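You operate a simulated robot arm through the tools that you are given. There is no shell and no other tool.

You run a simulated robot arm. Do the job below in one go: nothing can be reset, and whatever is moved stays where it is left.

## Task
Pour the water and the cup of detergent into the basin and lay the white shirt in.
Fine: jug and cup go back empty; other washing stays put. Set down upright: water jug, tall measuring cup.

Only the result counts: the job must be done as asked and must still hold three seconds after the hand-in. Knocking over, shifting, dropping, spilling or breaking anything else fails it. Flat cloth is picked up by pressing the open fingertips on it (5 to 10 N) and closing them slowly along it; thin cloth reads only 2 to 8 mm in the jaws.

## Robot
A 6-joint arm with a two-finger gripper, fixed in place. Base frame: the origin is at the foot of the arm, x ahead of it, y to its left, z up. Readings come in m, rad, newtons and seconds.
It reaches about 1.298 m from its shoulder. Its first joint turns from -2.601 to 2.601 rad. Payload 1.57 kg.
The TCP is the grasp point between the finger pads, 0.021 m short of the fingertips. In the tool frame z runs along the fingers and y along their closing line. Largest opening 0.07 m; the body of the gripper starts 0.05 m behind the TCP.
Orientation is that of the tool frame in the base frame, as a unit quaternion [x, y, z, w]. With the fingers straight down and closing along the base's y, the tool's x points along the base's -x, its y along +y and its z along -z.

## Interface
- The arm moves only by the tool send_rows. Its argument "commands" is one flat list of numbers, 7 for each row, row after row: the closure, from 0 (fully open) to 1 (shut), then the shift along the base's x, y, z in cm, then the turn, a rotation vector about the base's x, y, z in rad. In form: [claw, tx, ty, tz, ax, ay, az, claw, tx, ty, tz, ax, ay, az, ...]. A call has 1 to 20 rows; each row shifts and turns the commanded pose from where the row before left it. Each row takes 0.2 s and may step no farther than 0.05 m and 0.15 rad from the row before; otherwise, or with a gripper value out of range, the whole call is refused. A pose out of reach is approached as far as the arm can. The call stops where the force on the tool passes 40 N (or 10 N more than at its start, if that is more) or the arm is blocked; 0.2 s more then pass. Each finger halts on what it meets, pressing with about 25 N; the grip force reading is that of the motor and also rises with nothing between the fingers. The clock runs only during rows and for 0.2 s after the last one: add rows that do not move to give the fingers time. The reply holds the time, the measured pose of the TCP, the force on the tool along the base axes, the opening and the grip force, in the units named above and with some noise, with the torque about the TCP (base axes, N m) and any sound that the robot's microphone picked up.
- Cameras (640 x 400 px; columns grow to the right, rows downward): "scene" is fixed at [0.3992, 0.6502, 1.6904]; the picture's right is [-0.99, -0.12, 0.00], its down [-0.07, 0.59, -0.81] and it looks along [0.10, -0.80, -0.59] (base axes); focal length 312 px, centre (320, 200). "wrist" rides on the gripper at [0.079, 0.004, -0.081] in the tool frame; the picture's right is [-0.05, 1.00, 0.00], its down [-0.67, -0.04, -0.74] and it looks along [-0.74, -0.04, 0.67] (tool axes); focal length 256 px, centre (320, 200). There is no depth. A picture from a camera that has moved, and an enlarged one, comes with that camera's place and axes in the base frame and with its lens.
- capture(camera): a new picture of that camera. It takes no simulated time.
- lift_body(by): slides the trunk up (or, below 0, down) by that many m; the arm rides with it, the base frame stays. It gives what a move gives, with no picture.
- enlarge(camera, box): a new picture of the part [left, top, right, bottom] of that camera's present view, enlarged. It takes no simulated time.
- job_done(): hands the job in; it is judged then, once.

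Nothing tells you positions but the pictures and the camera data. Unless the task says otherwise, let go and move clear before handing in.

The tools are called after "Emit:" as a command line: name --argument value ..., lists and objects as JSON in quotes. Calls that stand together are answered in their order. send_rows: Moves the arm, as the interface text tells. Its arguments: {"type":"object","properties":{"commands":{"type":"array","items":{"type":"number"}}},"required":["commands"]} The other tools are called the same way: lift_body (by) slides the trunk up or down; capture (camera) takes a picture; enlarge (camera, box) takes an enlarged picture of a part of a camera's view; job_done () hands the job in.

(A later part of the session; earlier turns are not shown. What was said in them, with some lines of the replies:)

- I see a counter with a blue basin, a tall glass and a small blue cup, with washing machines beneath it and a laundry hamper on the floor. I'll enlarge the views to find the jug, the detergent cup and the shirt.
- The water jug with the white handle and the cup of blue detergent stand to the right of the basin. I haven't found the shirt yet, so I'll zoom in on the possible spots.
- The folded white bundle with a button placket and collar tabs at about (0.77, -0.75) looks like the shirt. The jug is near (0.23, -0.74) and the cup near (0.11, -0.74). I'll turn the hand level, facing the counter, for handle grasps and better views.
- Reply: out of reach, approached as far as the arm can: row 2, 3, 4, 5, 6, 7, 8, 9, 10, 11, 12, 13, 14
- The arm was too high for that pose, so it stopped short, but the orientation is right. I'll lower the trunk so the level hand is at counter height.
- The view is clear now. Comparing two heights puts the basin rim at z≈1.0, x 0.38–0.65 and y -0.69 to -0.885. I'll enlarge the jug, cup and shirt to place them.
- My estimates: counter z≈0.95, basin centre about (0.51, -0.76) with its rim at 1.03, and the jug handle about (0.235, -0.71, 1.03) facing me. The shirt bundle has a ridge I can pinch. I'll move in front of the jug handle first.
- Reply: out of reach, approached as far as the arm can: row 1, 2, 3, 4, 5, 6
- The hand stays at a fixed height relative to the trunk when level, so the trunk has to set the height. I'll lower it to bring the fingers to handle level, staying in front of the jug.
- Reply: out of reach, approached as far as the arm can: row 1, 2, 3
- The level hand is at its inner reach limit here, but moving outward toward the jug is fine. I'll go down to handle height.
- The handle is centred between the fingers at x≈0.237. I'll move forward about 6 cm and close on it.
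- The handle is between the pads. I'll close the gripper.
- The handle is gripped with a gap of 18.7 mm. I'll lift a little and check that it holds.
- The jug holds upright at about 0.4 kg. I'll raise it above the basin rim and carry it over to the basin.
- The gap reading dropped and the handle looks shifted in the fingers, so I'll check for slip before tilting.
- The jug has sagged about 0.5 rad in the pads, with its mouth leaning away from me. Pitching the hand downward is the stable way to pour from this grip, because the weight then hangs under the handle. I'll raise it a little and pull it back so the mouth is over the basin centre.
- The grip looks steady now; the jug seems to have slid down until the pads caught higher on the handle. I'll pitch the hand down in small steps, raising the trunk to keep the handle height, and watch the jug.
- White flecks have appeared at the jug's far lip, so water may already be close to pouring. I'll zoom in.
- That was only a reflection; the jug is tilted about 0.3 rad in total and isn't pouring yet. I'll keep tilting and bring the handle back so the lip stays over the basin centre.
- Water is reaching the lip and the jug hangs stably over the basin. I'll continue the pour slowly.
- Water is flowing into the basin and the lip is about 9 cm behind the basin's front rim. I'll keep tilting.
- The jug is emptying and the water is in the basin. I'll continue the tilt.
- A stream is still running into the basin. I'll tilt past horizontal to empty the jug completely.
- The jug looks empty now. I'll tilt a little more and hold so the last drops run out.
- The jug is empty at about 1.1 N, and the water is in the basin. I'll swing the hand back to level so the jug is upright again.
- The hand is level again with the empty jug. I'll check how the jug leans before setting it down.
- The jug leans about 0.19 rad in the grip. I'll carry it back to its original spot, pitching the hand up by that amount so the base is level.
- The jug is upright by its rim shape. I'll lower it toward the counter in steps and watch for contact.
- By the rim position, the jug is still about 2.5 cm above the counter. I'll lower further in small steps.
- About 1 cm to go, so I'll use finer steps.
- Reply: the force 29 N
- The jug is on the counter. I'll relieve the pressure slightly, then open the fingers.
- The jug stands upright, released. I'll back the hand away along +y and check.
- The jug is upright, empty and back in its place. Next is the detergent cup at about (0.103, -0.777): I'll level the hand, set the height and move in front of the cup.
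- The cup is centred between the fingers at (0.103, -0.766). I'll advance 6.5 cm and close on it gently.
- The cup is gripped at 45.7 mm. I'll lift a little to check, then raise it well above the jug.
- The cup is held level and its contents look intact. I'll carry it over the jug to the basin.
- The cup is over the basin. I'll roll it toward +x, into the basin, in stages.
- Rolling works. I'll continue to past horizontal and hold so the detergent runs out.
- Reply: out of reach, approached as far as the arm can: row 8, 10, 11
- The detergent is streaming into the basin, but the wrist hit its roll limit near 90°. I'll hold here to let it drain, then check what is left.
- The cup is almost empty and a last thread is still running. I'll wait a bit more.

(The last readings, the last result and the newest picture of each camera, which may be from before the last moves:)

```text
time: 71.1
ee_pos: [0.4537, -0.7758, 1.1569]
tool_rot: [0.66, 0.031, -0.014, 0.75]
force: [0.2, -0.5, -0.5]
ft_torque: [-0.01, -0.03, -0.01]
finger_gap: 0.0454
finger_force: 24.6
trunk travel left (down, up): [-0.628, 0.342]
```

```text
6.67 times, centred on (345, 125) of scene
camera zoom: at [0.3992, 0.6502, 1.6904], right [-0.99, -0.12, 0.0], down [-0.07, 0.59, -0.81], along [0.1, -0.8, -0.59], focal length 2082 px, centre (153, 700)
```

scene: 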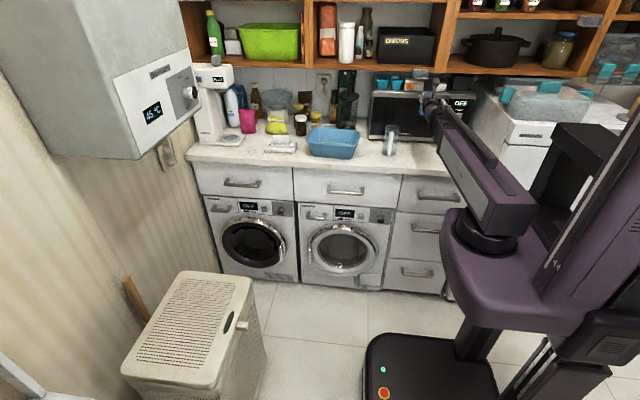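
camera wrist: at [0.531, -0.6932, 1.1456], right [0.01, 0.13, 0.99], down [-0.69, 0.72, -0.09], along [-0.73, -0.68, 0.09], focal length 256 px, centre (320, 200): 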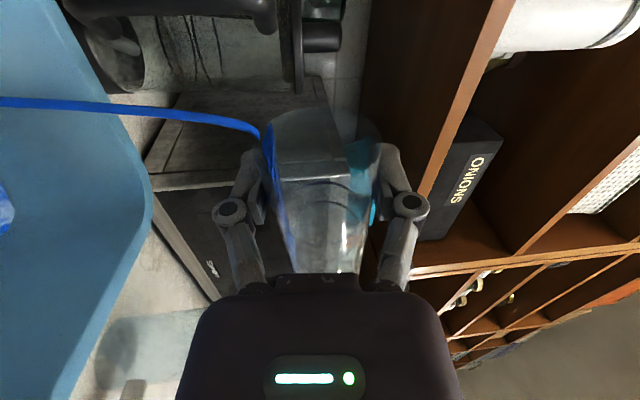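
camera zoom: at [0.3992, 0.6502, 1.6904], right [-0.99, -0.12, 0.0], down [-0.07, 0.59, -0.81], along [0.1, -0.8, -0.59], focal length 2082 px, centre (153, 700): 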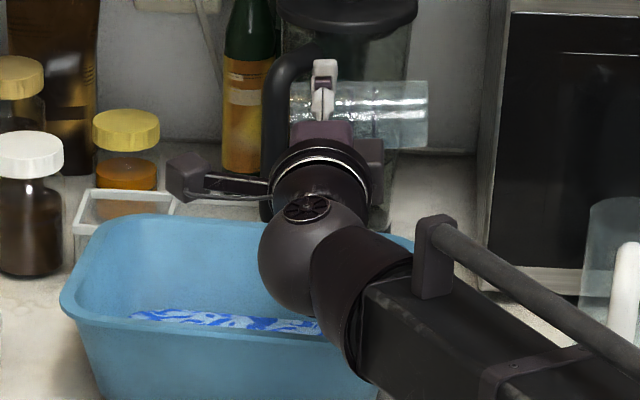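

The detergent is in the basin and the cup looks clear. I'll roll back upright.

Emit:
send_rows --commands '[1, 0, 0, 0, 0, -0.12, 0, 1, 0, 0, 0, 0, -0.12, 0, 1, 0, 0, 0, 0, -0.12, 0, 1, 0, 0, 0, 0, -0.12, 0, 1, 0, 0, 0, 0, -0.12, 0, 1, 0, 0, 0, 0, -0.12, 0, 1, 0, 0, 0, 0, -0.12, 0, 1, 0, 0, 0, 0, -0.12, 0, 1, 0, 0, 0, 0, -0.12, 0, 1, 0, 0, 0, 0, -0.12, 0, 1, 0, 0, 0, 0, 0, 0]'

Emit:
capture --camera "wrist"

```text
time: 73.5
ee_pos: [0.4536, -0.777, 1.1467]
tool_rot: [0.552, -0.399, 0.362, 0.636]
force: [0.6, 0.6, -0.9]
ft_torque: [-0.02, -0.04, 0.03]
finger_gap: 0.0455
finger_force: 25.0
out of reach, approached as far as the arm can: row 7, 9
trunk travel left (down, up): [-0.628, 0.342]
```

```text
taken
camera wrist: at [0.4924, -0.6934, 1.2145], right [-0.92, 0.13, 0.36], down [-0.17, 0.72, -0.67], along [-0.35, -0.68, -0.64], focal length 256 px, centre (320, 200)
```

wrist: 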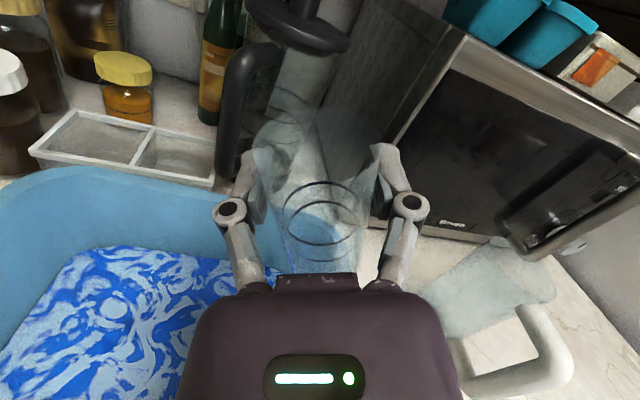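

The commanded pose follows the measured one, so I'll correct the remaining tilt explicitly to get the cup exactly upright.

Emit:
send_rows --commands '[1, 0, 0, -0.35, 0.0119, -0.1077, 0.0305, 1, 0, 0, -0.35, 0.0119, -0.1077, 0.0305, 1, 0, 0, -0.35, 0.0119, -0.1077, 0.0305, 1, 0, 0, -0.35, 0.0119, -0.1077, 0.0305, 1, 0, 0, 0, 0, 0, 0]'

Emit:
capture --camera "wrist"

Emit:
enlarge --camera "scene" --box '[290, 75, 410, 165]'

```text
time: 74.7
ee_pos: [0.4532, -0.776, 1.1335]
tool_rot: [0.5, -0.5, 0.5, 0.5]
force: [0.2, 0.4, 0.1]
ft_torque: [-0.03, 0.02, -0.04]
finger_gap: 0.0456
finger_force: 24.6
out of reach, approached as far as the arm can: row 1
trunk travel left (down, up): [-0.628, 0.342]
```

```text
taken
camera wrist: at [0.4495, -0.6951, 1.2123], right [-1.0, 0.0, -0.05], down [0.04, 0.75, -0.66], along [0.04, -0.67, -0.75], focal length 256 px, centre (320, 200)
```

wrist: 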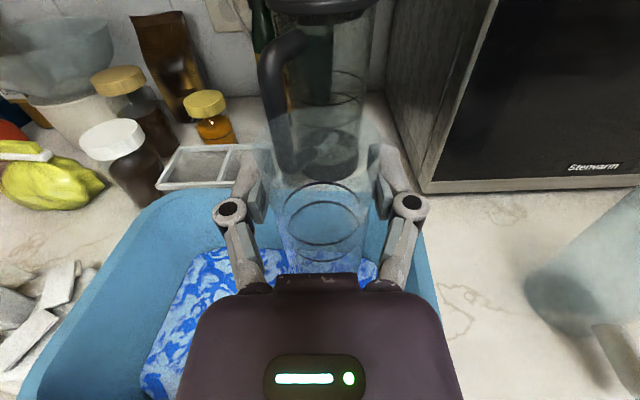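

```text
4.44 times, centred on (350, 120) of scene
camera zoom: at [0.3992, 0.6502, 1.6904], right [-0.99, -0.12, 0.0], down [-0.07, 0.59, -0.81], along [0.1, -0.8, -0.59], focal length 1388 px, centre (187, 556)
```

zoom: 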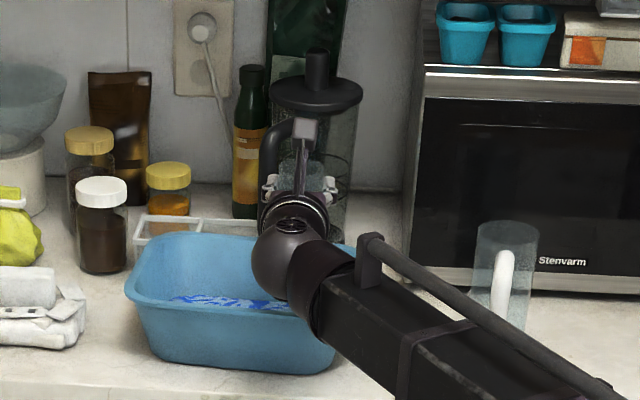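

The cup is empty and upright. I'll lift it, carry it back over the jug and set it at its original place.

Emit:
lift_body --by 0.11

Emit:
send_rows --commands '[1, -2, 0.1, 0, 0, 0, 0, 1, -3, 0.1, 0, 0, 0, 0, 1, -3, 0.1, 0, 0, 0, 0, 1, -3, 0.1, 0, 0, 0, 0, 1, -3, 0.1, 0, 0, 0, 0, 1, -3, 0.1, 0, 0, 0, 0, 1, -3, 0.1, 0, 0, 0, 0, 1, -3, 0.1, 0, 0, 0, 0, 1, -3, 0.1, 0, 0, 0, 0, 1, -3, 0.1, 0, 0, 0, 0, 1, -3, 0, 0, 0, 0, 0, 1, -2.0, 0, 0, 0, 0, 0, 1, -1, 0, 0, 0, 0, 0, 1, 0, 0, 0, 0, 0, 0]'

Emit:
lift_body --by -0.205

Emit:
capture --camera "wrist"

Emit:
enlarge --camera "scene" --box '[370, 115, 434, 165]'

```text
time: 76.1
ee_pos: [0.4554, -0.7767, 1.2431]
tool_rot: [0.501, -0.5, 0.498, 0.5]
force: [0.0, 0.2, 0.2]
ft_torque: [0.03, 0.0, 0.02]
finger_gap: 0.0455
finger_force: 24.7
trunk travel left (down, up): [-0.738, 0.232]
```

```text
time: 79.1
ee_pos: [0.1027, -0.7654, 1.242]
tool_rot: [0.501, -0.5, 0.499, 0.5]
force: [-0.2, -0.3, -0.4]
ft_torque: [0.02, -0.02, 0.01]
finger_gap: 0.0457
finger_force: 24.4
trunk travel left (down, up): [-0.738, 0.232]
```

```text
time: 81.3
ee_pos: [0.1025, -0.7656, 1.0372]
tool_rot: [0.501, -0.5, 0.499, 0.5]
force: [0.1, -0.3, -0.2]
ft_torque: [-0.03, 0.03, 0.0]
finger_gap: 0.0453
finger_force: 25.0
trunk travel left (down, up): [-0.533, 0.437]
```

```text
taken
camera wrist: at [0.0988, -0.6842, 1.1173], right [-1.0, 0.0, -0.05], down [0.03, 0.75, -0.66], along [0.04, -0.66, -0.75], focal length 256 px, centre (320, 200)
```

wrist: 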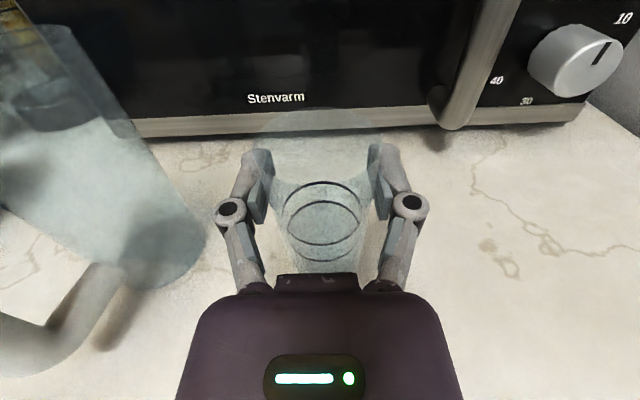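

```text
8.00 times, centred on (402, 140) of scene
camera zoom: at [0.3992, 0.6502, 1.6904], right [-0.99, -0.12, 0.0], down [-0.07, 0.59, -0.81], along [0.1, -0.8, -0.59], focal length 2499 px, centre (-336, 680)
```

zoom: 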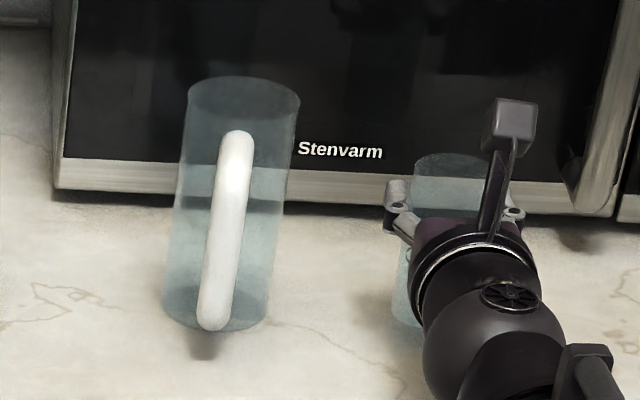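

The cup is empty and about 1.5 cm above its old spot. I'll lower it until it touches.

Emit:
lift_body --by -0.012

Emit:
lift_body --by -0.003

```text
time: 82.0
ee_pos: [0.1039, -0.7648, 1.0248]
tool_rot: [0.501, -0.5, 0.499, 0.5]
force: [1.1, 0.2, -0.2]
ft_torque: [0.01, 0.01, -0.01]
finger_gap: 0.0458
finger_force: 25.1
trunk travel left (down, up): [-0.521, 0.449]
```

```text
time: 82.5
ee_pos: [0.1033, -0.7654, 1.0222]
tool_rot: [0.502, -0.5, 0.499, 0.499]
force: [-0.4, 1.0, -0.4]
ft_torque: [0.01, 0.03, -0.02]
finger_gap: 0.0455
finger_force: 24.3
trunk travel left (down, up): [-0.518, 0.452]
```

Emit:
lift_body --by -0.002

Emit:
lift_body --by -0.0015

```text
time: 83.0
ee_pos: [0.1035, -0.7643, 1.0213]
tool_rot: [0.502, -0.5, 0.499, 0.499]
force: [0.0, -5.5, 17.2]
ft_torque: [-0.23, -0.05, -0.03]
finger_gap: 0.0456
finger_force: 25.3
trunk travel left (down, up): [-0.516, 0.454]
```

```text
time: 83.5
ee_pos: [0.1029, -0.7634, 1.0197]
tool_rot: [0.501, -0.5, 0.499, 0.5]
force: [0.3, -3.1, 19.3]
ft_torque: [0.14, 0.01, 0.01]
finger_gap: 0.0458
finger_force: 24.9
trunk travel left (down, up): [-0.515, 0.455]
```

The cup is on the counter. I'll ease the pressure, release, back away and check.

Emit:
lift_body --by 0.0015

Emit:
send_rows --commands '[0.3, 0, 0, 0, 0, 0, 0, 0.15, 0, 0, 0, 0, 0, 0, 0, 0, 0, 0, 0, 0, 0, 0, 0, 0, 0, 0, 0, 0, 0, 0, 0, 0, 0, 0, 0, 0, 0, 1, 0, 0, 0, 0, 0, 0, 1.5, 0, 0, 0, 0, 0, 0, 2, 0, 0, 0, 0, 0, 0, 2, 0, 0, 0, 0, 0, 0, 0, 0, 0, 0, 0]'

Emit:
capture --camera "wrist"

Emit:
enlarge --camera "scene" --box '[370, 115, 434, 165]'

```text
time: 84.0
ee_pos: [0.1021, -0.7653, 1.0193]
tool_rot: [0.501, -0.501, 0.499, 0.499]
force: [0.9, 0.8, 0.4]
ft_torque: [-0.01, 0.01, -0.01]
finger_gap: 0.0456
finger_force: 25.4
trunk travel left (down, up): [-0.516, 0.454]
```

```text
time: 86.2
ee_pos: [0.1022, -0.7003, 1.0201]
tool_rot: [-0.5, 0.5, -0.5, -0.5]
force: [-0.5, -0.3, -0.3]
ft_torque: [-0.01, -0.02, -0.01]
finger_gap: 0.0698
finger_force: 0.1
trunk travel left (down, up): [-0.516, 0.454]
```

```text
taken
camera wrist: at [0.0985, -0.6196, 1.1005], right [-1.0, 0.0, -0.05], down [0.03, 0.75, -0.67], along [0.04, -0.67, -0.75], focal length 256 px, centre (320, 200)
```

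wrist: 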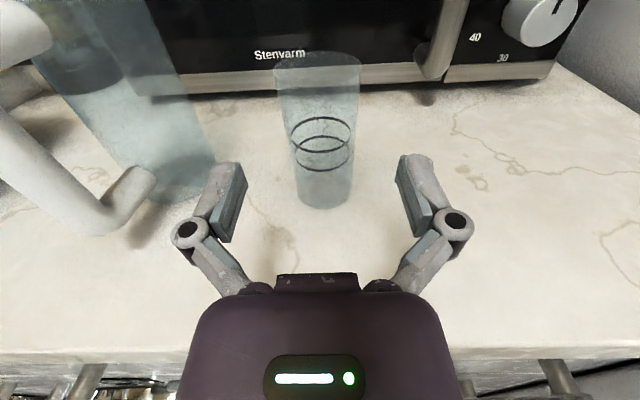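

```text
8.00 times, centred on (402, 140) of scene
camera zoom: at [0.3992, 0.6502, 1.6904], right [-0.99, -0.12, 0.0], down [-0.07, 0.59, -0.81], along [0.1, -0.8, -0.59], focal length 2499 px, centre (-336, 680)
```

zoom: 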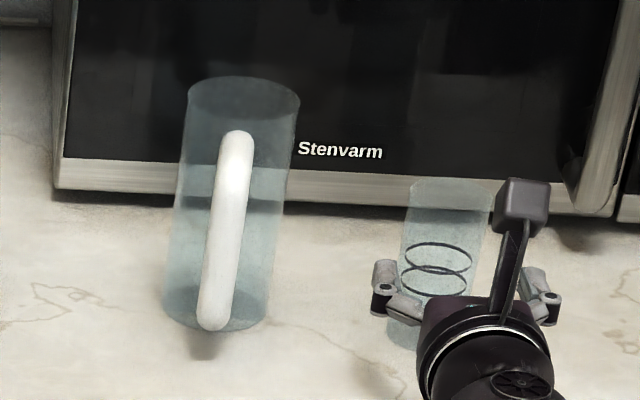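

Both vessels are empty, upright and back in place. Now the shirt: I'll rise, move to the left end of the counter and take a close look.

Emit:
lift_body --by 0.25

Emit:
send_rows --commands '[0, 4, 0.5, 0, 0, 0, 0, 0, 4, 0.5, 0, 0, 0, 0, 0, 4, 0.8, 0, 0, 0, 0, 0, 4, 0.8, 0, 0, 0, 0, 0, 4, 0.8, 0, 0, 0, 0, 0, 4, 0.8, 0, 0, 0, 0, 0, 4, 0.8, 0, 0, 0, 0, 0, 4, 0.8, 0, 0, 0, 0, 0, 4, 0.8, 0, 0, 0, 0, 0, 4, 0.8, 0, 0, 0, 0, 0, 4, 0.8, 0, 0, 0, 0, 0, 4, 0.8, 0, 0, 0, 0, 0, 4, 0, 0, 0, 0, 0, 0, 4, 0, 0, 0, 0, 0, 0, 4, 0, 0, 0, 0, 0, 0, 2, 0, 0, 0, 0, 0, 0, 0, 0, 0, 0, 0, 0]'

Emit:
capture --camera "wrist"

Emit:
capture --camera "scene"

```text
time: 88.8
ee_pos: [0.1018, -0.7012, 1.2706]
tool_rot: [0.5, -0.5, 0.5, 0.5]
force: [0.4, 0.5, -0.1]
ft_torque: [0.02, 0.01, -0.02]
finger_gap: 0.07
finger_force: 0.0
trunk travel left (down, up): [-0.766, 0.204]
```

```text
time: 92.4
ee_pos: [0.7202, -0.6114, 1.271]
tool_rot: [0.5, -0.5, 0.499, 0.501]
force: [-0.1, 0.5, -1.0]
ft_torque: [0.03, -0.03, -0.03]
finger_gap: 0.0702
finger_force: 0.0
trunk travel left (down, up): [-0.766, 0.204]
```

```text
taken
camera wrist: at [0.7165, -0.5297, 1.3507], right [-1.0, 0.0, -0.05], down [0.03, 0.74, -0.67], along [0.04, -0.67, -0.74], focal length 256 px, centre (320, 200)
```

wrist: 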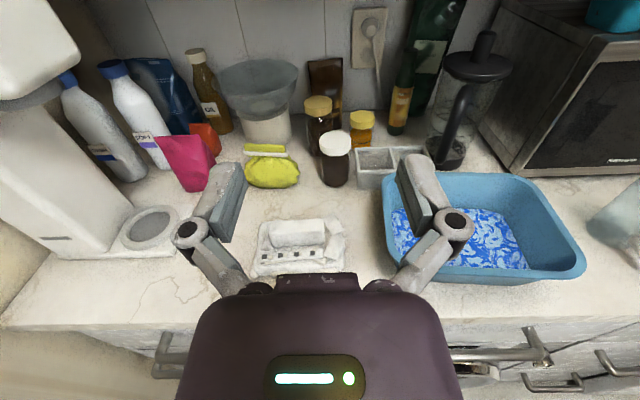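

```text
taken
```

scene: 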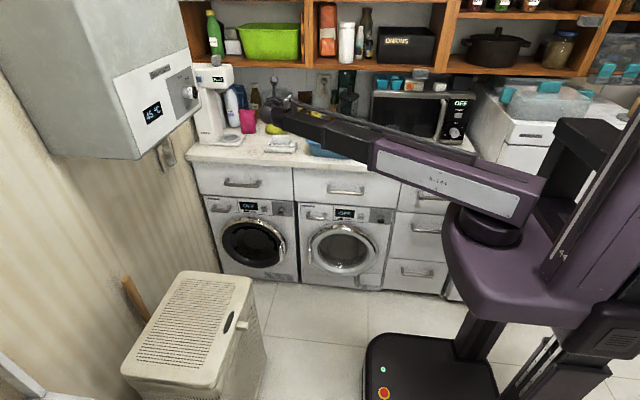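

Emit:
enlarge --camera "wrist" --box '[240, 195, 380, 290]'

Emit:
enlarge --camera "wrist" --box '[370, 150, 600, 300]'

```text
4.21 times, centred on (310, 242) of wrist
camera zoom: at [0.7165, -0.5297, 1.3507], right [-1.0, 0.0, -0.05], down [0.03, 0.74, -0.67], along [0.04, -0.67, -0.74], focal length 1078 px, centre (362, 21)
```

zoom: 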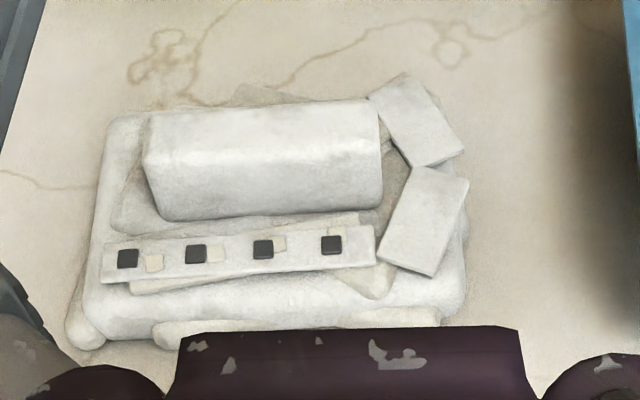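

```text
2.67 times, centred on (485, 225) of wrist
camera zoom: at [0.7165, -0.5297, 1.3507], right [-1.0, 0.0, -0.05], down [0.03, 0.74, -0.67], along [0.04, -0.67, -0.74], focal length 683 px, centre (-120, 133)
```

zoom: 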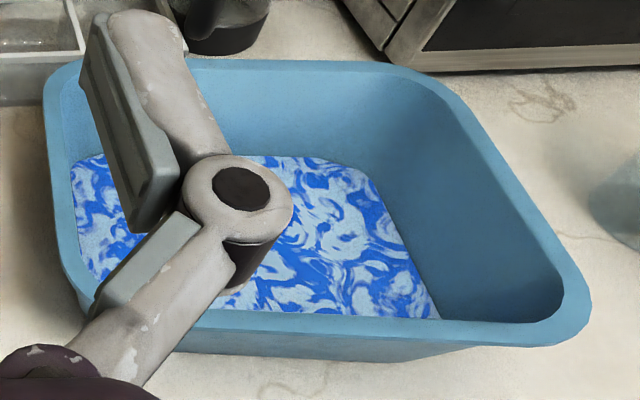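

The shirt is the folded bundle with collar and button placket. Its ridge runs along x at about (0.77, -0.767), z 0.985–1.03. I'll turn the hand to point straight down with the fingers closing along y, above and just in front of it.

Emit:
lift_body --by 0.05

Emit:
send_rows --commands '[0, 0.14, -0.6, -1.67, 0.0864, -0.0864, -0.0864, 0, 0.14, -0.6, -1.77, 0.0864, -0.0864, -0.0864, 0, 0.14, -0.6, -1.83, 0.0864, -0.0864, -0.0864, 0, 0.14, -0.6, -1.85, 0.0864, -0.0864, -0.0864, 0, 0.14, -0.6, -1.83, 0.0864, -0.0864, -0.0864, 0, 0.14, -0.6, -1.77, 0.0864, -0.0864, -0.0864, 0, 0.14, -0.6, -1.67, 0.0864, -0.0864, -0.0864, 0, 0.14, -0.6, -1.53, 0.0864, -0.0864, -0.0864, 0, 0.14, -0.6, -1.36, 0.0864, -0.0864, -0.0864, 0, 0.14, -0.6, -1.16, 0.0864, -0.0864, -0.0864, 0, 0.14, -0.6, -0.93, 0.0864, -0.0864, -0.0864, 0, 0.14, -0.6, -0.68, 0.0864, -0.0864, -0.0864, 0, 0.14, -0.6, -0.41, 0.0864, -0.0864, -0.0864, 0, 0.14, -0.6, -0.14, 0.0864, -0.0864, -0.0864, 0, 0, 0, 0, 0, 0, 0]'

Emit:
capture --camera "wrist"

Emit:
capture --camera "scene"

```text
time: 93.3
ee_pos: [0.7211, -0.6105, 1.3213]
tool_rot: [0.5, -0.5, 0.5, 0.5]
force: [0.4, -0.2, -0.1]
ft_torque: [-0.02, -0.05, 0.02]
finger_gap: 0.07
finger_force: 0.2
trunk travel left (down, up): [-0.816, 0.154]
```

```text
time: 96.5
ee_pos: [0.7401, -0.6963, 1.1349]
tool_rot: [0.0, 1.0, 0.001, 0.0]
force: [0.2, -1.3, 0.1]
ft_torque: [0.01, -0.03, 0.0]
finger_gap: 0.0697
finger_force: 0.1
trunk travel left (down, up): [-0.816, 0.154]
```

```text
taken
camera wrist: at [0.6616, -0.6916, 1.2163], right [0.05, 1.0, 0.0], down [0.67, -0.04, 0.75], along [0.74, -0.04, -0.67], focal length 256 px, centre (320, 200)
```

wrist: 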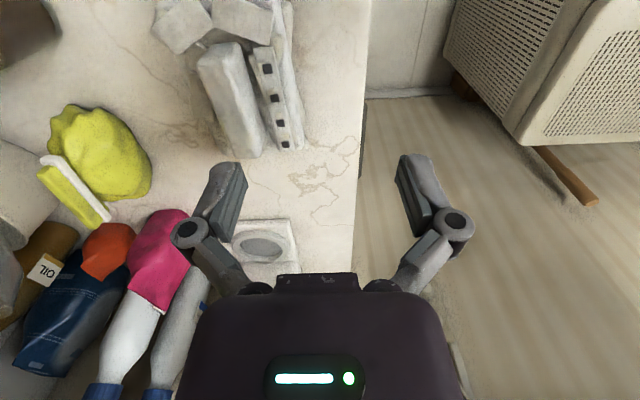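

```text
taken
```

scene: 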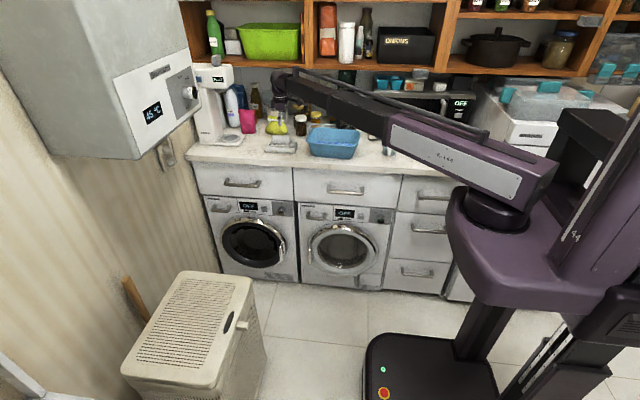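

Emit:
enlarge --camera "wrist" --box '[130, 0, 330, 170]'

```text
2.35 times, centred on (230, 85) of wrist
camera zoom: at [0.6616, -0.6916, 1.2163], right [0.05, 1.0, 0.0], down [0.67, -0.04, 0.75], along [0.74, -0.04, -0.67], focal length 602 px, centre (532, 471)
```

zoom: 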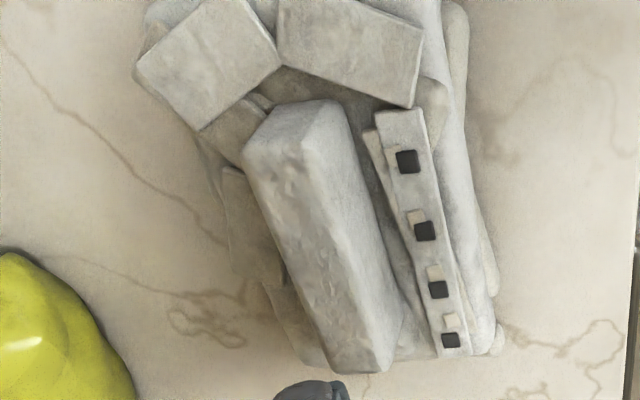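

The ridge centre is about (0.765, -0.769) and it runs along x. I'll position above it and lower.

Emit:
send_rows --commands '[0, 0.6, -1.8, 0, 0, 0, 0, 0, 0.6, -1.8, 0, 0, 0, 0, 0, 0.6, -1.8, 0, 0, 0, 0, 0, 0.7, -1.8, 0, 0, 0, 0, 0, 0, 0, 0, 0, 0, 0]'

Emit:
lift_body --by -0.07

Emit:
capture --camera "wrist"

Emit:
enlarge --camera "scene" --box '[240, 90, 330, 165]'

```text
time: 97.7
ee_pos: [0.7659, -0.7672, 1.1345]
tool_rot: [0.0, 1.0, 0.0, 0.0]
force: [-0.3, -0.6, 0.0]
ft_torque: [0.0, -0.01, 0.01]
finger_gap: 0.0699
finger_force: 0.0
trunk travel left (down, up): [-0.816, 0.154]
```

```text
time: 98.8
ee_pos: [0.7652, -0.7667, 1.0654]
tool_rot: [-0.001, 1.0, 0.0, 0.0]
force: [-0.4, -0.5, 0.4]
ft_torque: [0.03, -0.04, -0.03]
finger_gap: 0.0699
finger_force: 0.0
trunk travel left (down, up): [-0.746, 0.224]
```

```text
taken
camera wrist: at [0.686, -0.7625, 1.1464], right [0.05, 1.0, 0.0], down [0.67, -0.03, 0.74], along [0.74, -0.04, -0.67], focal length 256 px, centre (320, 200)
```

wrist: 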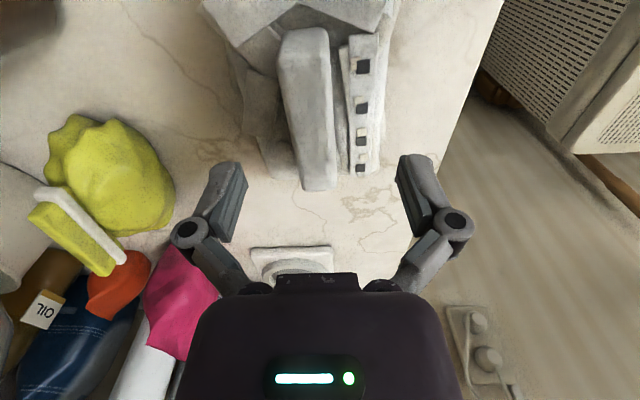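

```text
5.33 times, centred on (285, 128) of scene
camera zoom: at [0.3992, 0.6502, 1.6904], right [-0.99, -0.12, 0.0], down [-0.07, 0.59, -0.81], along [0.1, -0.8, -0.59], focal length 1666 px, centre (507, 587)
```

zoom: 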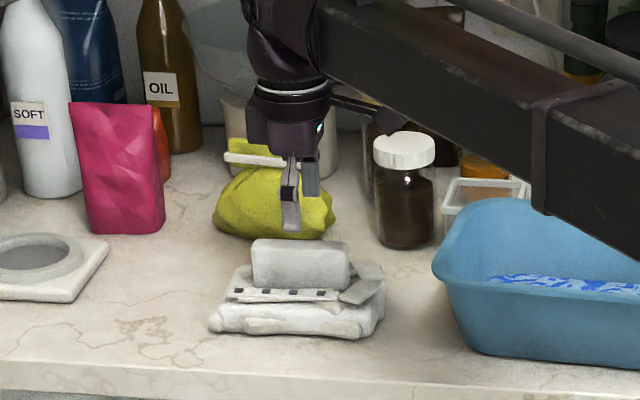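

Alignment is good. I'll shift 3 mm and lower until the fingertips are at the base of the ridge.

Emit:
send_rows --commands '[0, 0, -0.3, 0, 0, 0, 0, 0, 0, 0, 0, 0, 0, 0]'

Emit:
lift_body --by -0.048

Emit:
capture --camera "wrist"

Emit:
enlarge --camera "scene" --box '[250, 110, 314, 160]'

```text
time: 99.4
ee_pos: [0.7658, -0.7701, 1.0642]
tool_rot: [0.0, 1.0, 0.0, 0.0]
force: [0.9, -0.4, 0.2]
ft_torque: [0.03, -0.01, 0.02]
finger_gap: 0.0702
finger_force: 0.1
trunk travel left (down, up): [-0.746, 0.224]
```

```text
time: 100.3
ee_pos: [0.7653, -0.769, 1.0167]
tool_rot: [-0.001, 1.0, 0.001, 0.0]
force: [-0.3, 0.7, 0.2]
ft_torque: [0.02, 0.01, -0.04]
finger_gap: 0.07
finger_force: 0.0
trunk travel left (down, up): [-0.698, 0.272]
```

```text
taken
camera wrist: at [0.6863, -0.7655, 1.0984], right [0.05, 1.0, 0.0], down [0.67, -0.03, 0.74], along [0.74, -0.04, -0.67], focal length 256 px, centre (320, 200)
```

wrist: 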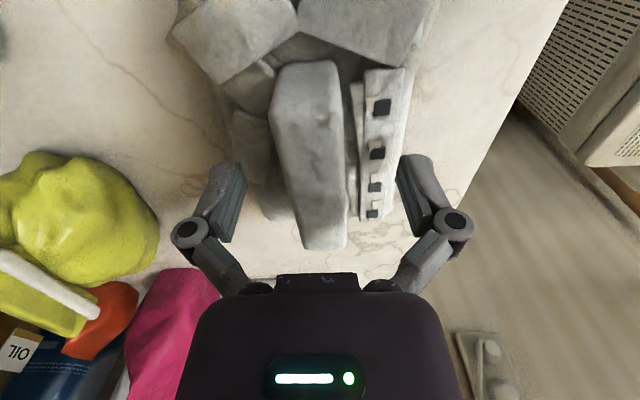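

```text
8.00 times, centred on (282, 135) of scene
camera zoom: at [0.3992, 0.6502, 1.6904], right [-0.99, -0.12, 0.0], down [-0.07, 0.59, -0.81], along [0.1, -0.8, -0.59], focal length 2499 px, centre (624, 720)
```

zoom: 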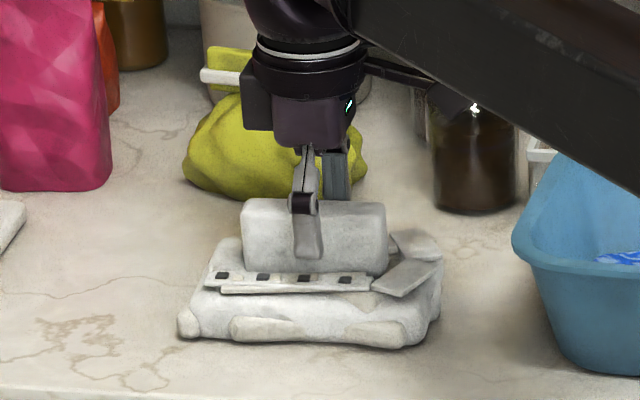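

The fingers straddle the ridge just above the cloth. I'll lower 4 mm and close slowly.

Emit:
lift_body --by -0.004

Emit:
send_rows --commands '[0.1, 0, 0, 0, 0, 0, 0, 0.2, 0, 0, 0, 0, 0, 0, 0.3, 0, 0, 0, 0, 0, 0, 0.4, 0, 0, 0, 0, 0, 0, 0.5, 0, 0, 0, 0, 0, 0, 0.6, 0, 0, 0, 0, 0, 0, 0.7, 0, 0, 0, 0, 0, 0, 0.8, 0, 0, 0, 0, 0, 0, 0.9, 0, 0, 0, 0, 0, 0, 1, 0, 0, 0, 0, 0, 0, 1, 0, 0, 0, 0, 0, 0]'

Emit:
capture --camera "wrist"

Emit:
enlarge --camera "scene" --box '[250, 110, 314, 160]'

```text
time: 100.8
ee_pos: [0.7655, -0.7694, 1.0125]
tool_rot: [-0.001, 1.0, 0.0, -0.001]
force: [-0.1, 0.2, -0.8]
ft_torque: [0.03, -0.02, -0.05]
finger_gap: 0.0699
finger_force: 0.0
trunk travel left (down, up): [-0.694, 0.276]
```

```text
time: 103.2
ee_pos: [0.7659, -0.7701, 1.0129]
tool_rot: [-0.001, 1.0, 0.0, -0.001]
force: [-0.4, 0.1, 0.9]
ft_torque: [-0.04, -0.02, 0.15]
finger_gap: 0.0259
finger_force: 24.6
trunk travel left (down, up): [-0.694, 0.276]
```

```text
taken
camera wrist: at [0.6863, -0.7654, 1.0944], right [0.05, 1.0, 0.0], down [0.67, -0.03, 0.74], along [0.74, -0.04, -0.67], focal length 256 px, centre (320, 200)
```

wrist: 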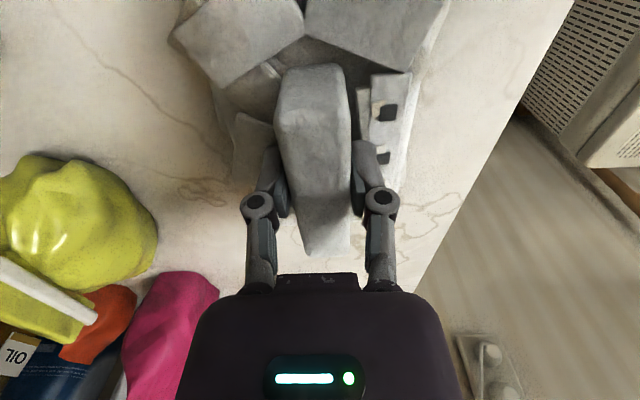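

```text
8.00 times, centred on (282, 135) of scene
camera zoom: at [0.3992, 0.6502, 1.6904], right [-0.99, -0.12, 0.0], down [-0.07, 0.59, -0.81], along [0.1, -0.8, -0.59], focal length 2499 px, centre (624, 720)
```

zoom: 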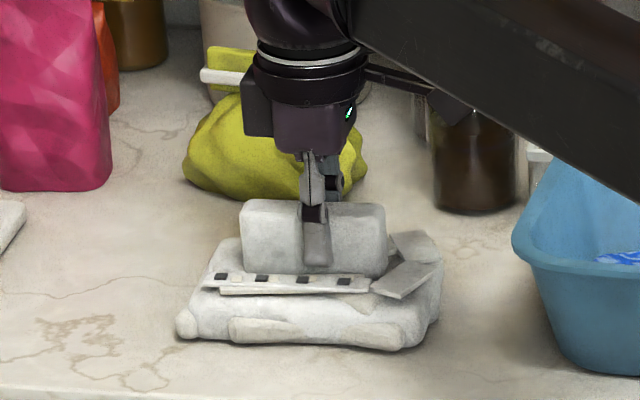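

The ridge is pinched at 26 mm. I'll lift a little to see whether the whole shirt comes with it.

Emit:
lift_body --by 0.03

Emit:
capture --camera "wrist"

Emit:
enlarge --camera "scene" --box '[250, 110, 314, 160]'

```text
time: 104.0
ee_pos: [0.766, -0.7691, 1.0427]
tool_rot: [0.0, 1.0, -0.001, 0.0]
force: [-0.4, -0.2, -2.3]
ft_torque: [0.0, 0.01, 0.01]
finger_gap: 0.0257
finger_force: 24.5
trunk travel left (down, up): [-0.724, 0.246]
```

```text
taken
camera wrist: at [0.6866, -0.7658, 1.124], right [0.05, 1.0, 0.0], down [0.67, -0.03, 0.74], along [0.74, -0.04, -0.67], focal length 256 px, centre (320, 200)
```

wrist: 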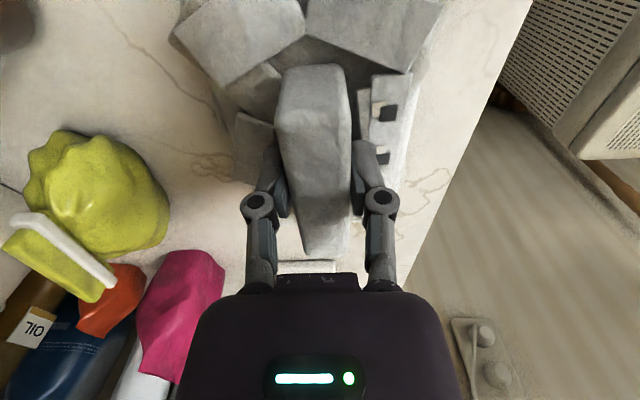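

```text
8.00 times, centred on (282, 135) of scene
camera zoom: at [0.3992, 0.6502, 1.6904], right [-0.99, -0.12, 0.0], down [-0.07, 0.59, -0.81], along [0.1, -0.8, -0.59], focal length 2499 px, centre (624, 720)
```

zoom: 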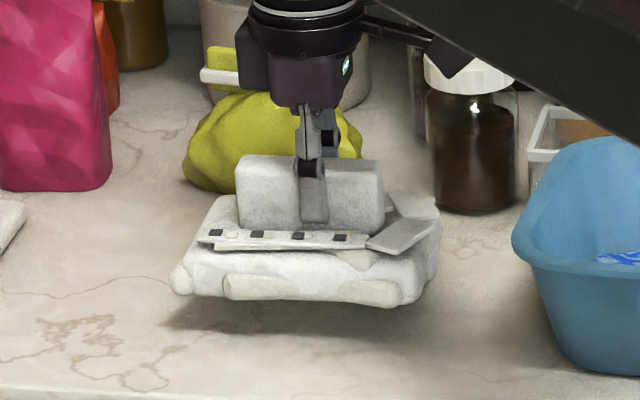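

The whole shirt comes up in one piece. I'll raise it above the rim and carry it over the basin centre.

Emit:
lift_body --by 0.105

Emit:
send_rows --commands '[1, -1.4, 0.1, 0, 0, 0, 0, 1, -2, 0.1, 0, 0, 0, 0, 1, -2, 0.1, 0, 0, 0, 0, 1, -2, 0.1, 0, 0, 0, 0, 1, -2, 0.1, 0, 0, 0, 0, 1, -2, 0.1, 0, 0, 0, 0, 1, -2, 0.1, 0, 0, 0, 0, 1, -2, 0.1, 0, 0, 0, 0, 1, -2, 0.1, 0, 0, 0, 0, 1, -2, 0.1, 0, 0, 0, 0, 1, -2, 0, 0, 0, 0, 0, 1, -2, 0, 0, 0, 0, 0, 1, -2, 0, 0, 0, 0, 0, 1, 0, 0, 0, 0, 0, 0]'

Emit:
capture --camera "wrist"

Emit:
enlarge --camera "scene" --box '[280, 75, 400, 165]'

```text
time: 105.3
ee_pos: [0.7655, -0.77, 1.148]
tool_rot: [-0.001, 1.0, 0.001, 0.0]
force: [0.6, 0.0, -3.0]
ft_torque: [-0.04, 0.05, -0.02]
finger_gap: 0.0255
finger_force: 24.9
trunk travel left (down, up): [-0.829, 0.141]
```

```text
time: 108.3
ee_pos: [0.5121, -0.7588, 1.1479]
tool_rot: [0.0, 1.0, 0.001, 0.0]
force: [0.2, -0.3, -1.8]
ft_torque: [0.0, 0.06, 0.01]
finger_gap: 0.0258
finger_force: 25.2
trunk travel left (down, up): [-0.829, 0.141]
```

```text
taken
camera wrist: at [0.4329, -0.7555, 1.229], right [0.05, 1.0, 0.0], down [0.67, -0.03, 0.74], along [0.74, -0.04, -0.67], focal length 256 px, centre (320, 200)
```

wrist: 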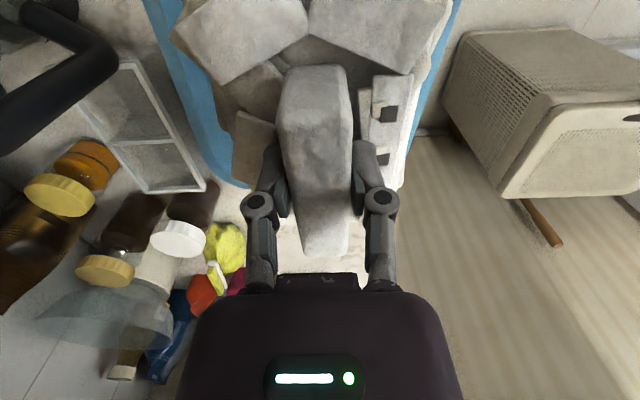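

```text
4.44 times, centred on (340, 120) of scene
camera zoom: at [0.3992, 0.6502, 1.6904], right [-0.99, -0.12, 0.0], down [-0.07, 0.59, -0.81], along [0.1, -0.8, -0.59], focal length 1388 px, centre (231, 556)
```

zoom: 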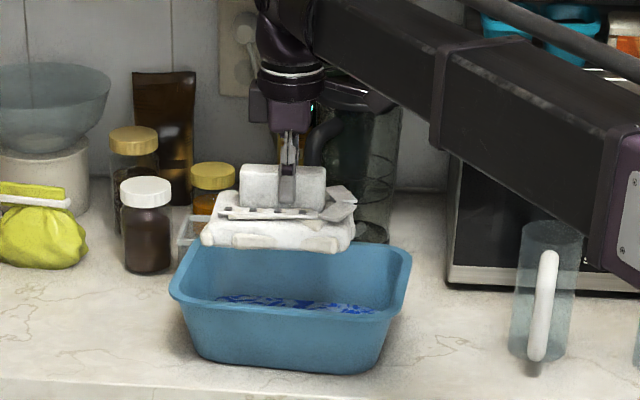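

The shirt is centred above the basin. I'll lower it in.

Emit:
lift_body --by -0.085

Emit:
capture --camera "wrist"

Emit:
enlarge --camera "scene" --box '[280, 75, 400, 165]'

```text
time: 109.5
ee_pos: [0.5119, -0.7587, 1.0633]
tool_rot: [-0.001, 1.0, 0.0, 0.0]
force: [-0.7, 0.1, -3.0]
ft_torque: [-0.02, 0.02, 0.0]
finger_gap: 0.0257
finger_force: 25.0
trunk travel left (down, up): [-0.744, 0.226]
```

```text
taken
camera wrist: at [0.4327, -0.7554, 1.1442], right [0.05, 1.0, 0.0], down [0.67, -0.03, 0.74], along [0.74, -0.04, -0.67], focal length 256 px, centre (320, 200)
```

wrist: 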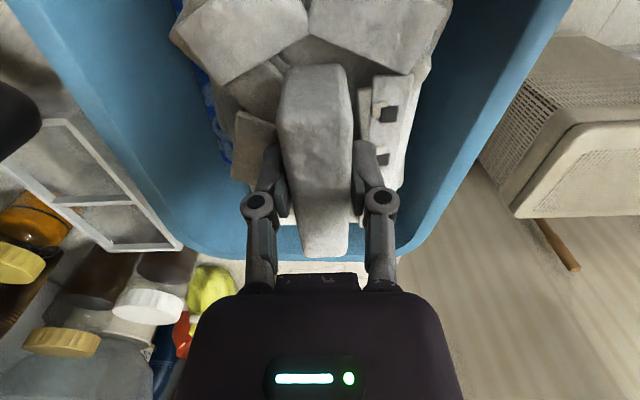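

```text
4.44 times, centred on (340, 120) of scene
camera zoom: at [0.3992, 0.6502, 1.6904], right [-0.99, -0.12, 0.0], down [-0.07, 0.59, -0.81], along [0.1, -0.8, -0.59], focal length 1388 px, centre (231, 556)
```

zoom: 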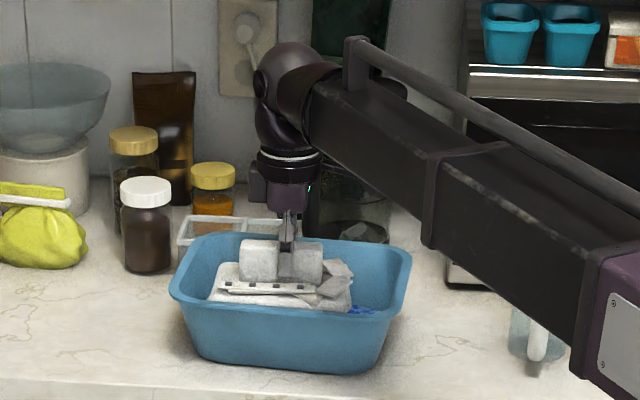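

The shirt is inside the basin. I'll nudge it 6 mm toward the back to centre it, then lower to the floor of the basin.

Emit:
send_rows --commands '[1, 0, -0.3, 0, 0, 0, 0, 1, 0, -0.3, 0, 0, 0, 0, 1, 0, 0, 0, 0, 0, 0]'

Emit:
lift_body --by -0.03

Emit:
lift_body --by -0.006

```text
time: 110.3
ee_pos: [0.5127, -0.7645, 1.0627]
tool_rot: [-0.001, 1.0, 0.0, 0.0]
force: [-0.5, -0.3, -2.6]
ft_torque: [0.01, 0.0, 0.01]
finger_gap: 0.0255
finger_force: 24.7
trunk travel left (down, up): [-0.744, 0.226]
```

```text
time: 111.1
ee_pos: [0.5126, -0.7641, 1.0323]
tool_rot: [-0.001, 1.0, 0.0, 0.001]
force: [0.3, -1.1, -2.6]
ft_torque: [0.0, -0.05, -0.02]
finger_gap: 0.026
finger_force: 25.3
trunk travel left (down, up): [-0.714, 0.256]
```

```text
time: 111.7
ee_pos: [0.5122, -0.765, 1.0273]
tool_rot: [-0.001, 1.0, 0.0, 0.0]
force: [0.7, 0.0, -1.9]
ft_torque: [0.01, -0.01, 0.03]
finger_gap: 0.0256
finger_force: 25.5
trunk travel left (down, up): [-0.708, 0.262]
```

Emit:
lift_body --by -0.004

Emit:
lift_body --by -0.003

Emit:
enlarge --camera "scene" --box '[280, 75, 400, 165]'

```text
time: 112.2
ee_pos: [0.5116, -0.7653, 1.0229]
tool_rot: [-0.001, 1.0, 0.001, 0.001]
force: [0.3, -0.2, -2.7]
ft_torque: [0.0, 0.04, -0.01]
finger_gap: 0.0257
finger_force: 24.4
trunk travel left (down, up): [-0.704, 0.266]
```

```text
time: 112.7
ee_pos: [0.5128, -0.7664, 1.0198]
tool_rot: [-0.001, 1.0, 0.0, 0.0]
force: [-0.5, 0.0, -2.3]
ft_torque: [0.01, 0.01, 0.0]
finger_gap: 0.0256
finger_force: 25.4
trunk travel left (down, up): [-0.701, 0.269]
```

```text
4.44 times, centred on (340, 120) of scene
camera zoom: at [0.3992, 0.6502, 1.6904], right [-0.99, -0.12, 0.0], down [-0.07, 0.59, -0.81], along [0.1, -0.8, -0.59], focal length 1388 px, centre (231, 556)
```

zoom: 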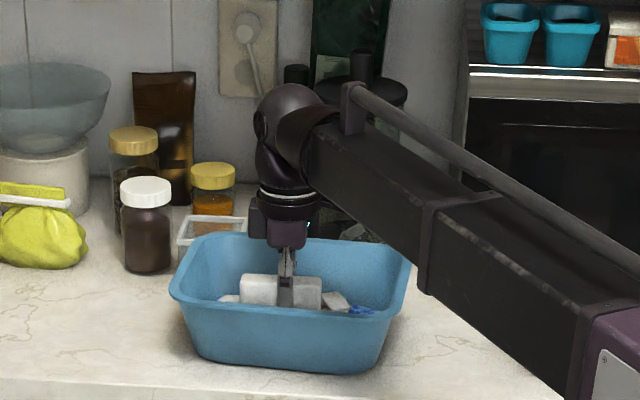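

Emit:
lift_body --by -0.003

Emit:
lift_body --by -0.002

```text
time: 113.2
ee_pos: [0.5119, -0.765, 1.0173]
tool_rot: [-0.001, 1.0, -0.002, 0.001]
force: [2.8, -6.4, 16.1]
ft_torque: [-0.16, 0.13, 0.06]
finger_gap: 0.0256
finger_force: 24.8
trunk travel left (down, up): [-0.698, 0.272]
```

```text
time: 113.7
ee_pos: [0.5115, -0.7628, 1.0173]
tool_rot: [-0.001, 1.0, -0.001, 0.0]
force: [5.9, -8.3, 31.4]
ft_torque: [-0.28, -0.11, 0.01]
finger_gap: 0.0258
finger_force: 25.4
trunk travel left (down, up): [-0.696, 0.274]
```

The shirt is on the basin floor. I'll ease off and open the fingers.

Emit:
lift_body --by 0.003

Emit:
send_rows --commands '[0.7, 0, 0, 0, 0, 0, 0, 0.5, 0, 0, 0, 0, 0, 0, 0.3, 0, 0, 0, 0, 0, 0, 0.2, 0, 0, 0, 0, 0, 0, 0.1, 0, 0, 0, 0, 0, 0, 0.1, 0, 0, 0, 0, 0, 0, 0.1, 0, 0, 0, 0, 0, 0]'

Emit:
lift_body --by 0.02

Emit:
capture --camera "wrist"

Emit:
enlarge --camera "scene" --box '[280, 75, 400, 165]'

```text
time: 114.3
ee_pos: [0.5111, -0.7652, 1.018]
tool_rot: [-0.001, 1.0, 0.0, -0.001]
force: [0.1, -0.7, -2.1]
ft_torque: [0.01, 0.03, -0.03]
finger_gap: 0.0253
finger_force: 24.7
trunk travel left (down, up): [-0.699, 0.271]
```

```text
time: 115.9
ee_pos: [0.5118, -0.7655, 1.0177]
tool_rot: [-0.001, 1.0, 0.0, 0.0]
force: [0.2, 0.0, 0.3]
ft_torque: [-0.01, 0.02, -0.02]
finger_gap: 0.0632
finger_force: 0.1
trunk travel left (down, up): [-0.699, 0.271]
```

```text
time: 116.5
ee_pos: [0.5114, -0.7645, 1.0385]
tool_rot: [-0.001, 1.0, 0.0, -0.001]
force: [-0.3, 0.4, -0.1]
ft_torque: [0.02, 0.02, 0.02]
finger_gap: 0.0628
finger_force: 0.0
trunk travel left (down, up): [-0.719, 0.251]
```

```text
taken
camera wrist: at [0.4329, -0.761, 1.1193], right [0.05, 1.0, 0.0], down [0.67, -0.03, 0.74], along [0.74, -0.04, -0.67], focal length 256 px, centre (320, 200)
```

wrist: 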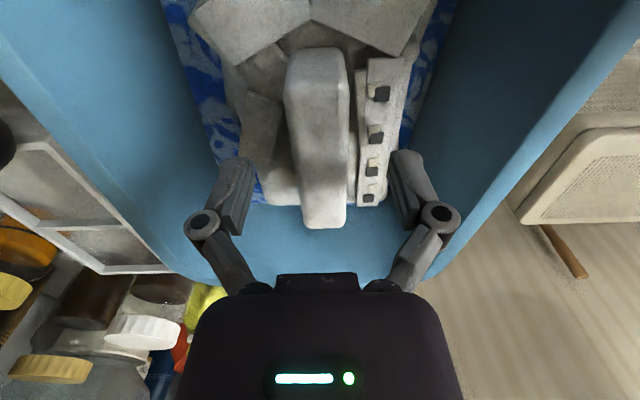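

```text
4.44 times, centred on (340, 120) of scene
camera zoom: at [0.3992, 0.6502, 1.6904], right [-0.99, -0.12, 0.0], down [-0.07, 0.59, -0.81], along [0.1, -0.8, -0.59], focal length 1388 px, centre (231, 556)
```

zoom: 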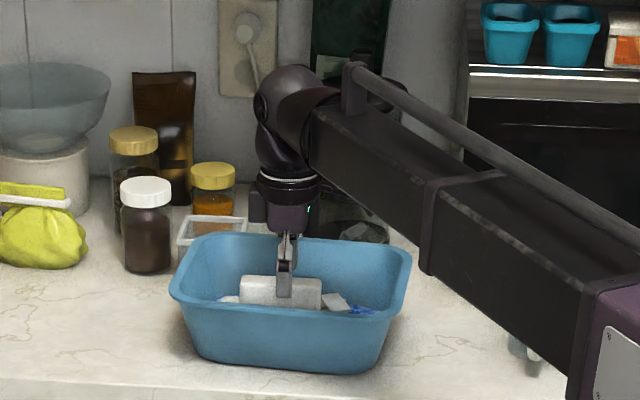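

The shirt is lying in the suds and released. I'll lift clear, retract from the counter and check everything.

Emit:
lift_body --by 0.22

Emit:
send_rows --commands '[0.1, 0, 2, 0, 0, 0, 0, 0.1, 0, 3, 0, 0, 0, 0, 0.1, 0, 3, 0, 0, 0, 0, 0.1, 0, 3, 0, 0, 0, 0, 0.1, 0, 3, 0, 0, 0, 0, 0.1, 0, 3, 0, 0, 0, 0, 0.1, 0, 3, 0, 0, 0, 0, 0.1, 0, 0, 0, 0, 0, 0]'

Emit:
capture --camera "scene"

Emit:
capture --camera "wrist"

Emit:
enlarge --camera "scene" --box '[290, 90, 440, 170]'

```text
time: 118.9
ee_pos: [0.513, -0.7642, 1.2574]
tool_rot: [0.0, 1.0, 0.0, 0.0]
force: [-0.3, 0.0, 0.2]
ft_torque: [0.02, -0.02, -0.02]
finger_gap: 0.0631
finger_force: 0.1
trunk travel left (down, up): [-0.939, 0.031]
```

```text
time: 120.7
ee_pos: [0.5128, -0.5645, 1.2583]
tool_rot: [-0.001, 1.0, 0.0, 0.0]
force: [-0.5, 0.2, -0.5]
ft_torque: [0.03, 0.0, 0.0]
finger_gap: 0.0631
finger_force: 0.0
trunk travel left (down, up): [-0.939, 0.031]
```

```text
taken
```

scene: 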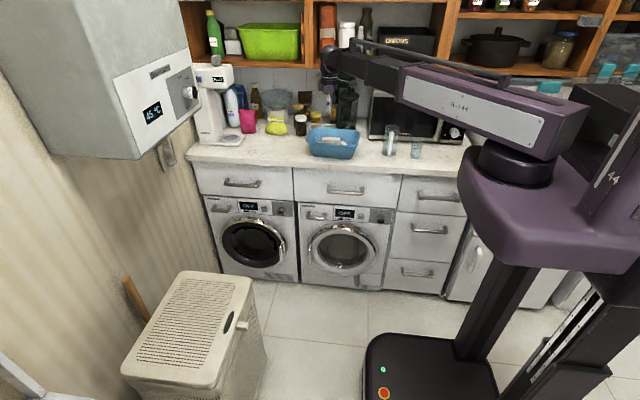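

```text
taken
camera wrist: at [0.4339, -0.5617, 1.3391], right [0.05, 1.0, 0.0], down [0.67, -0.04, 0.74], along [0.74, -0.04, -0.67], focal length 256 px, centre (320, 200)
```

wrist: 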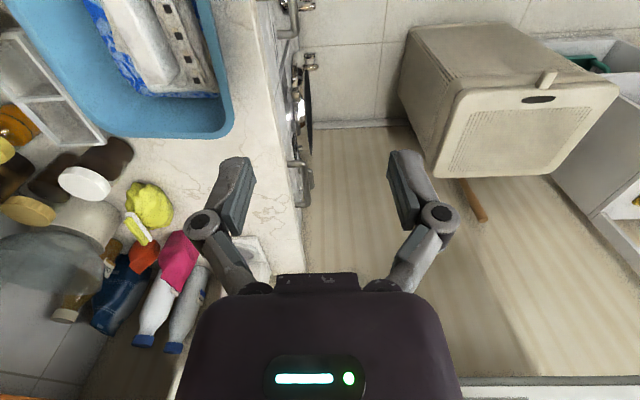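

```text
4.27 times, centred on (365, 130) of scene
camera zoom: at [0.3992, 0.6502, 1.6904], right [-0.99, -0.12, 0.0], down [-0.07, 0.59, -0.81], along [0.1, -0.8, -0.59], focal length 1333 px, centre (128, 499)
```

zoom: 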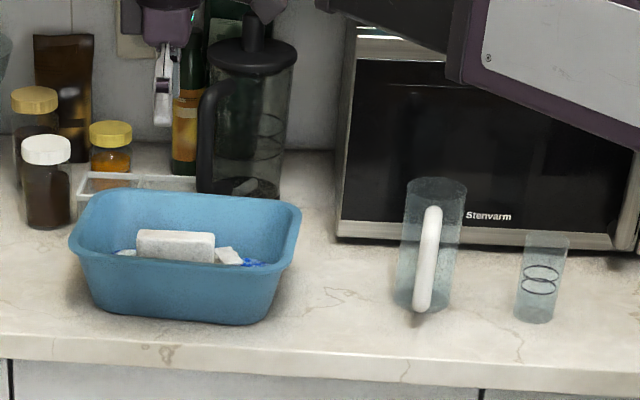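

The shirt lies in the basin with the water and detergent. The jug and measuring cup stand upright and empty in their places, nothing else has moved, and the arm is clear. I'll hand in the job.

Emit:
job_done

```text
The job is handed in.
```

The water and detergent are in the basin and the white shirt is lying in them. I've handed the job in, but no pass or fail came back.

- **Jug:** it slipped a little in the grip while I carried it, but it poured into the basin with no spill I could see. It is empty and upright back in its place, within a centimetre or so.
- **Measuring cup:** the wrist reached its limit with the cup about level, so I held it there until the flow stopped. It looked empty afterwards and stands upright in its original spot.
- **Shirt:** I took the folded white bundle with the collar and buttons to be the shirt. It came up in one piece and rests on the basin floor.

In the last pictures nothing else on the counter had moved, and the other washing was never touched. The arm is clear of the counter with nothing in the gripper.
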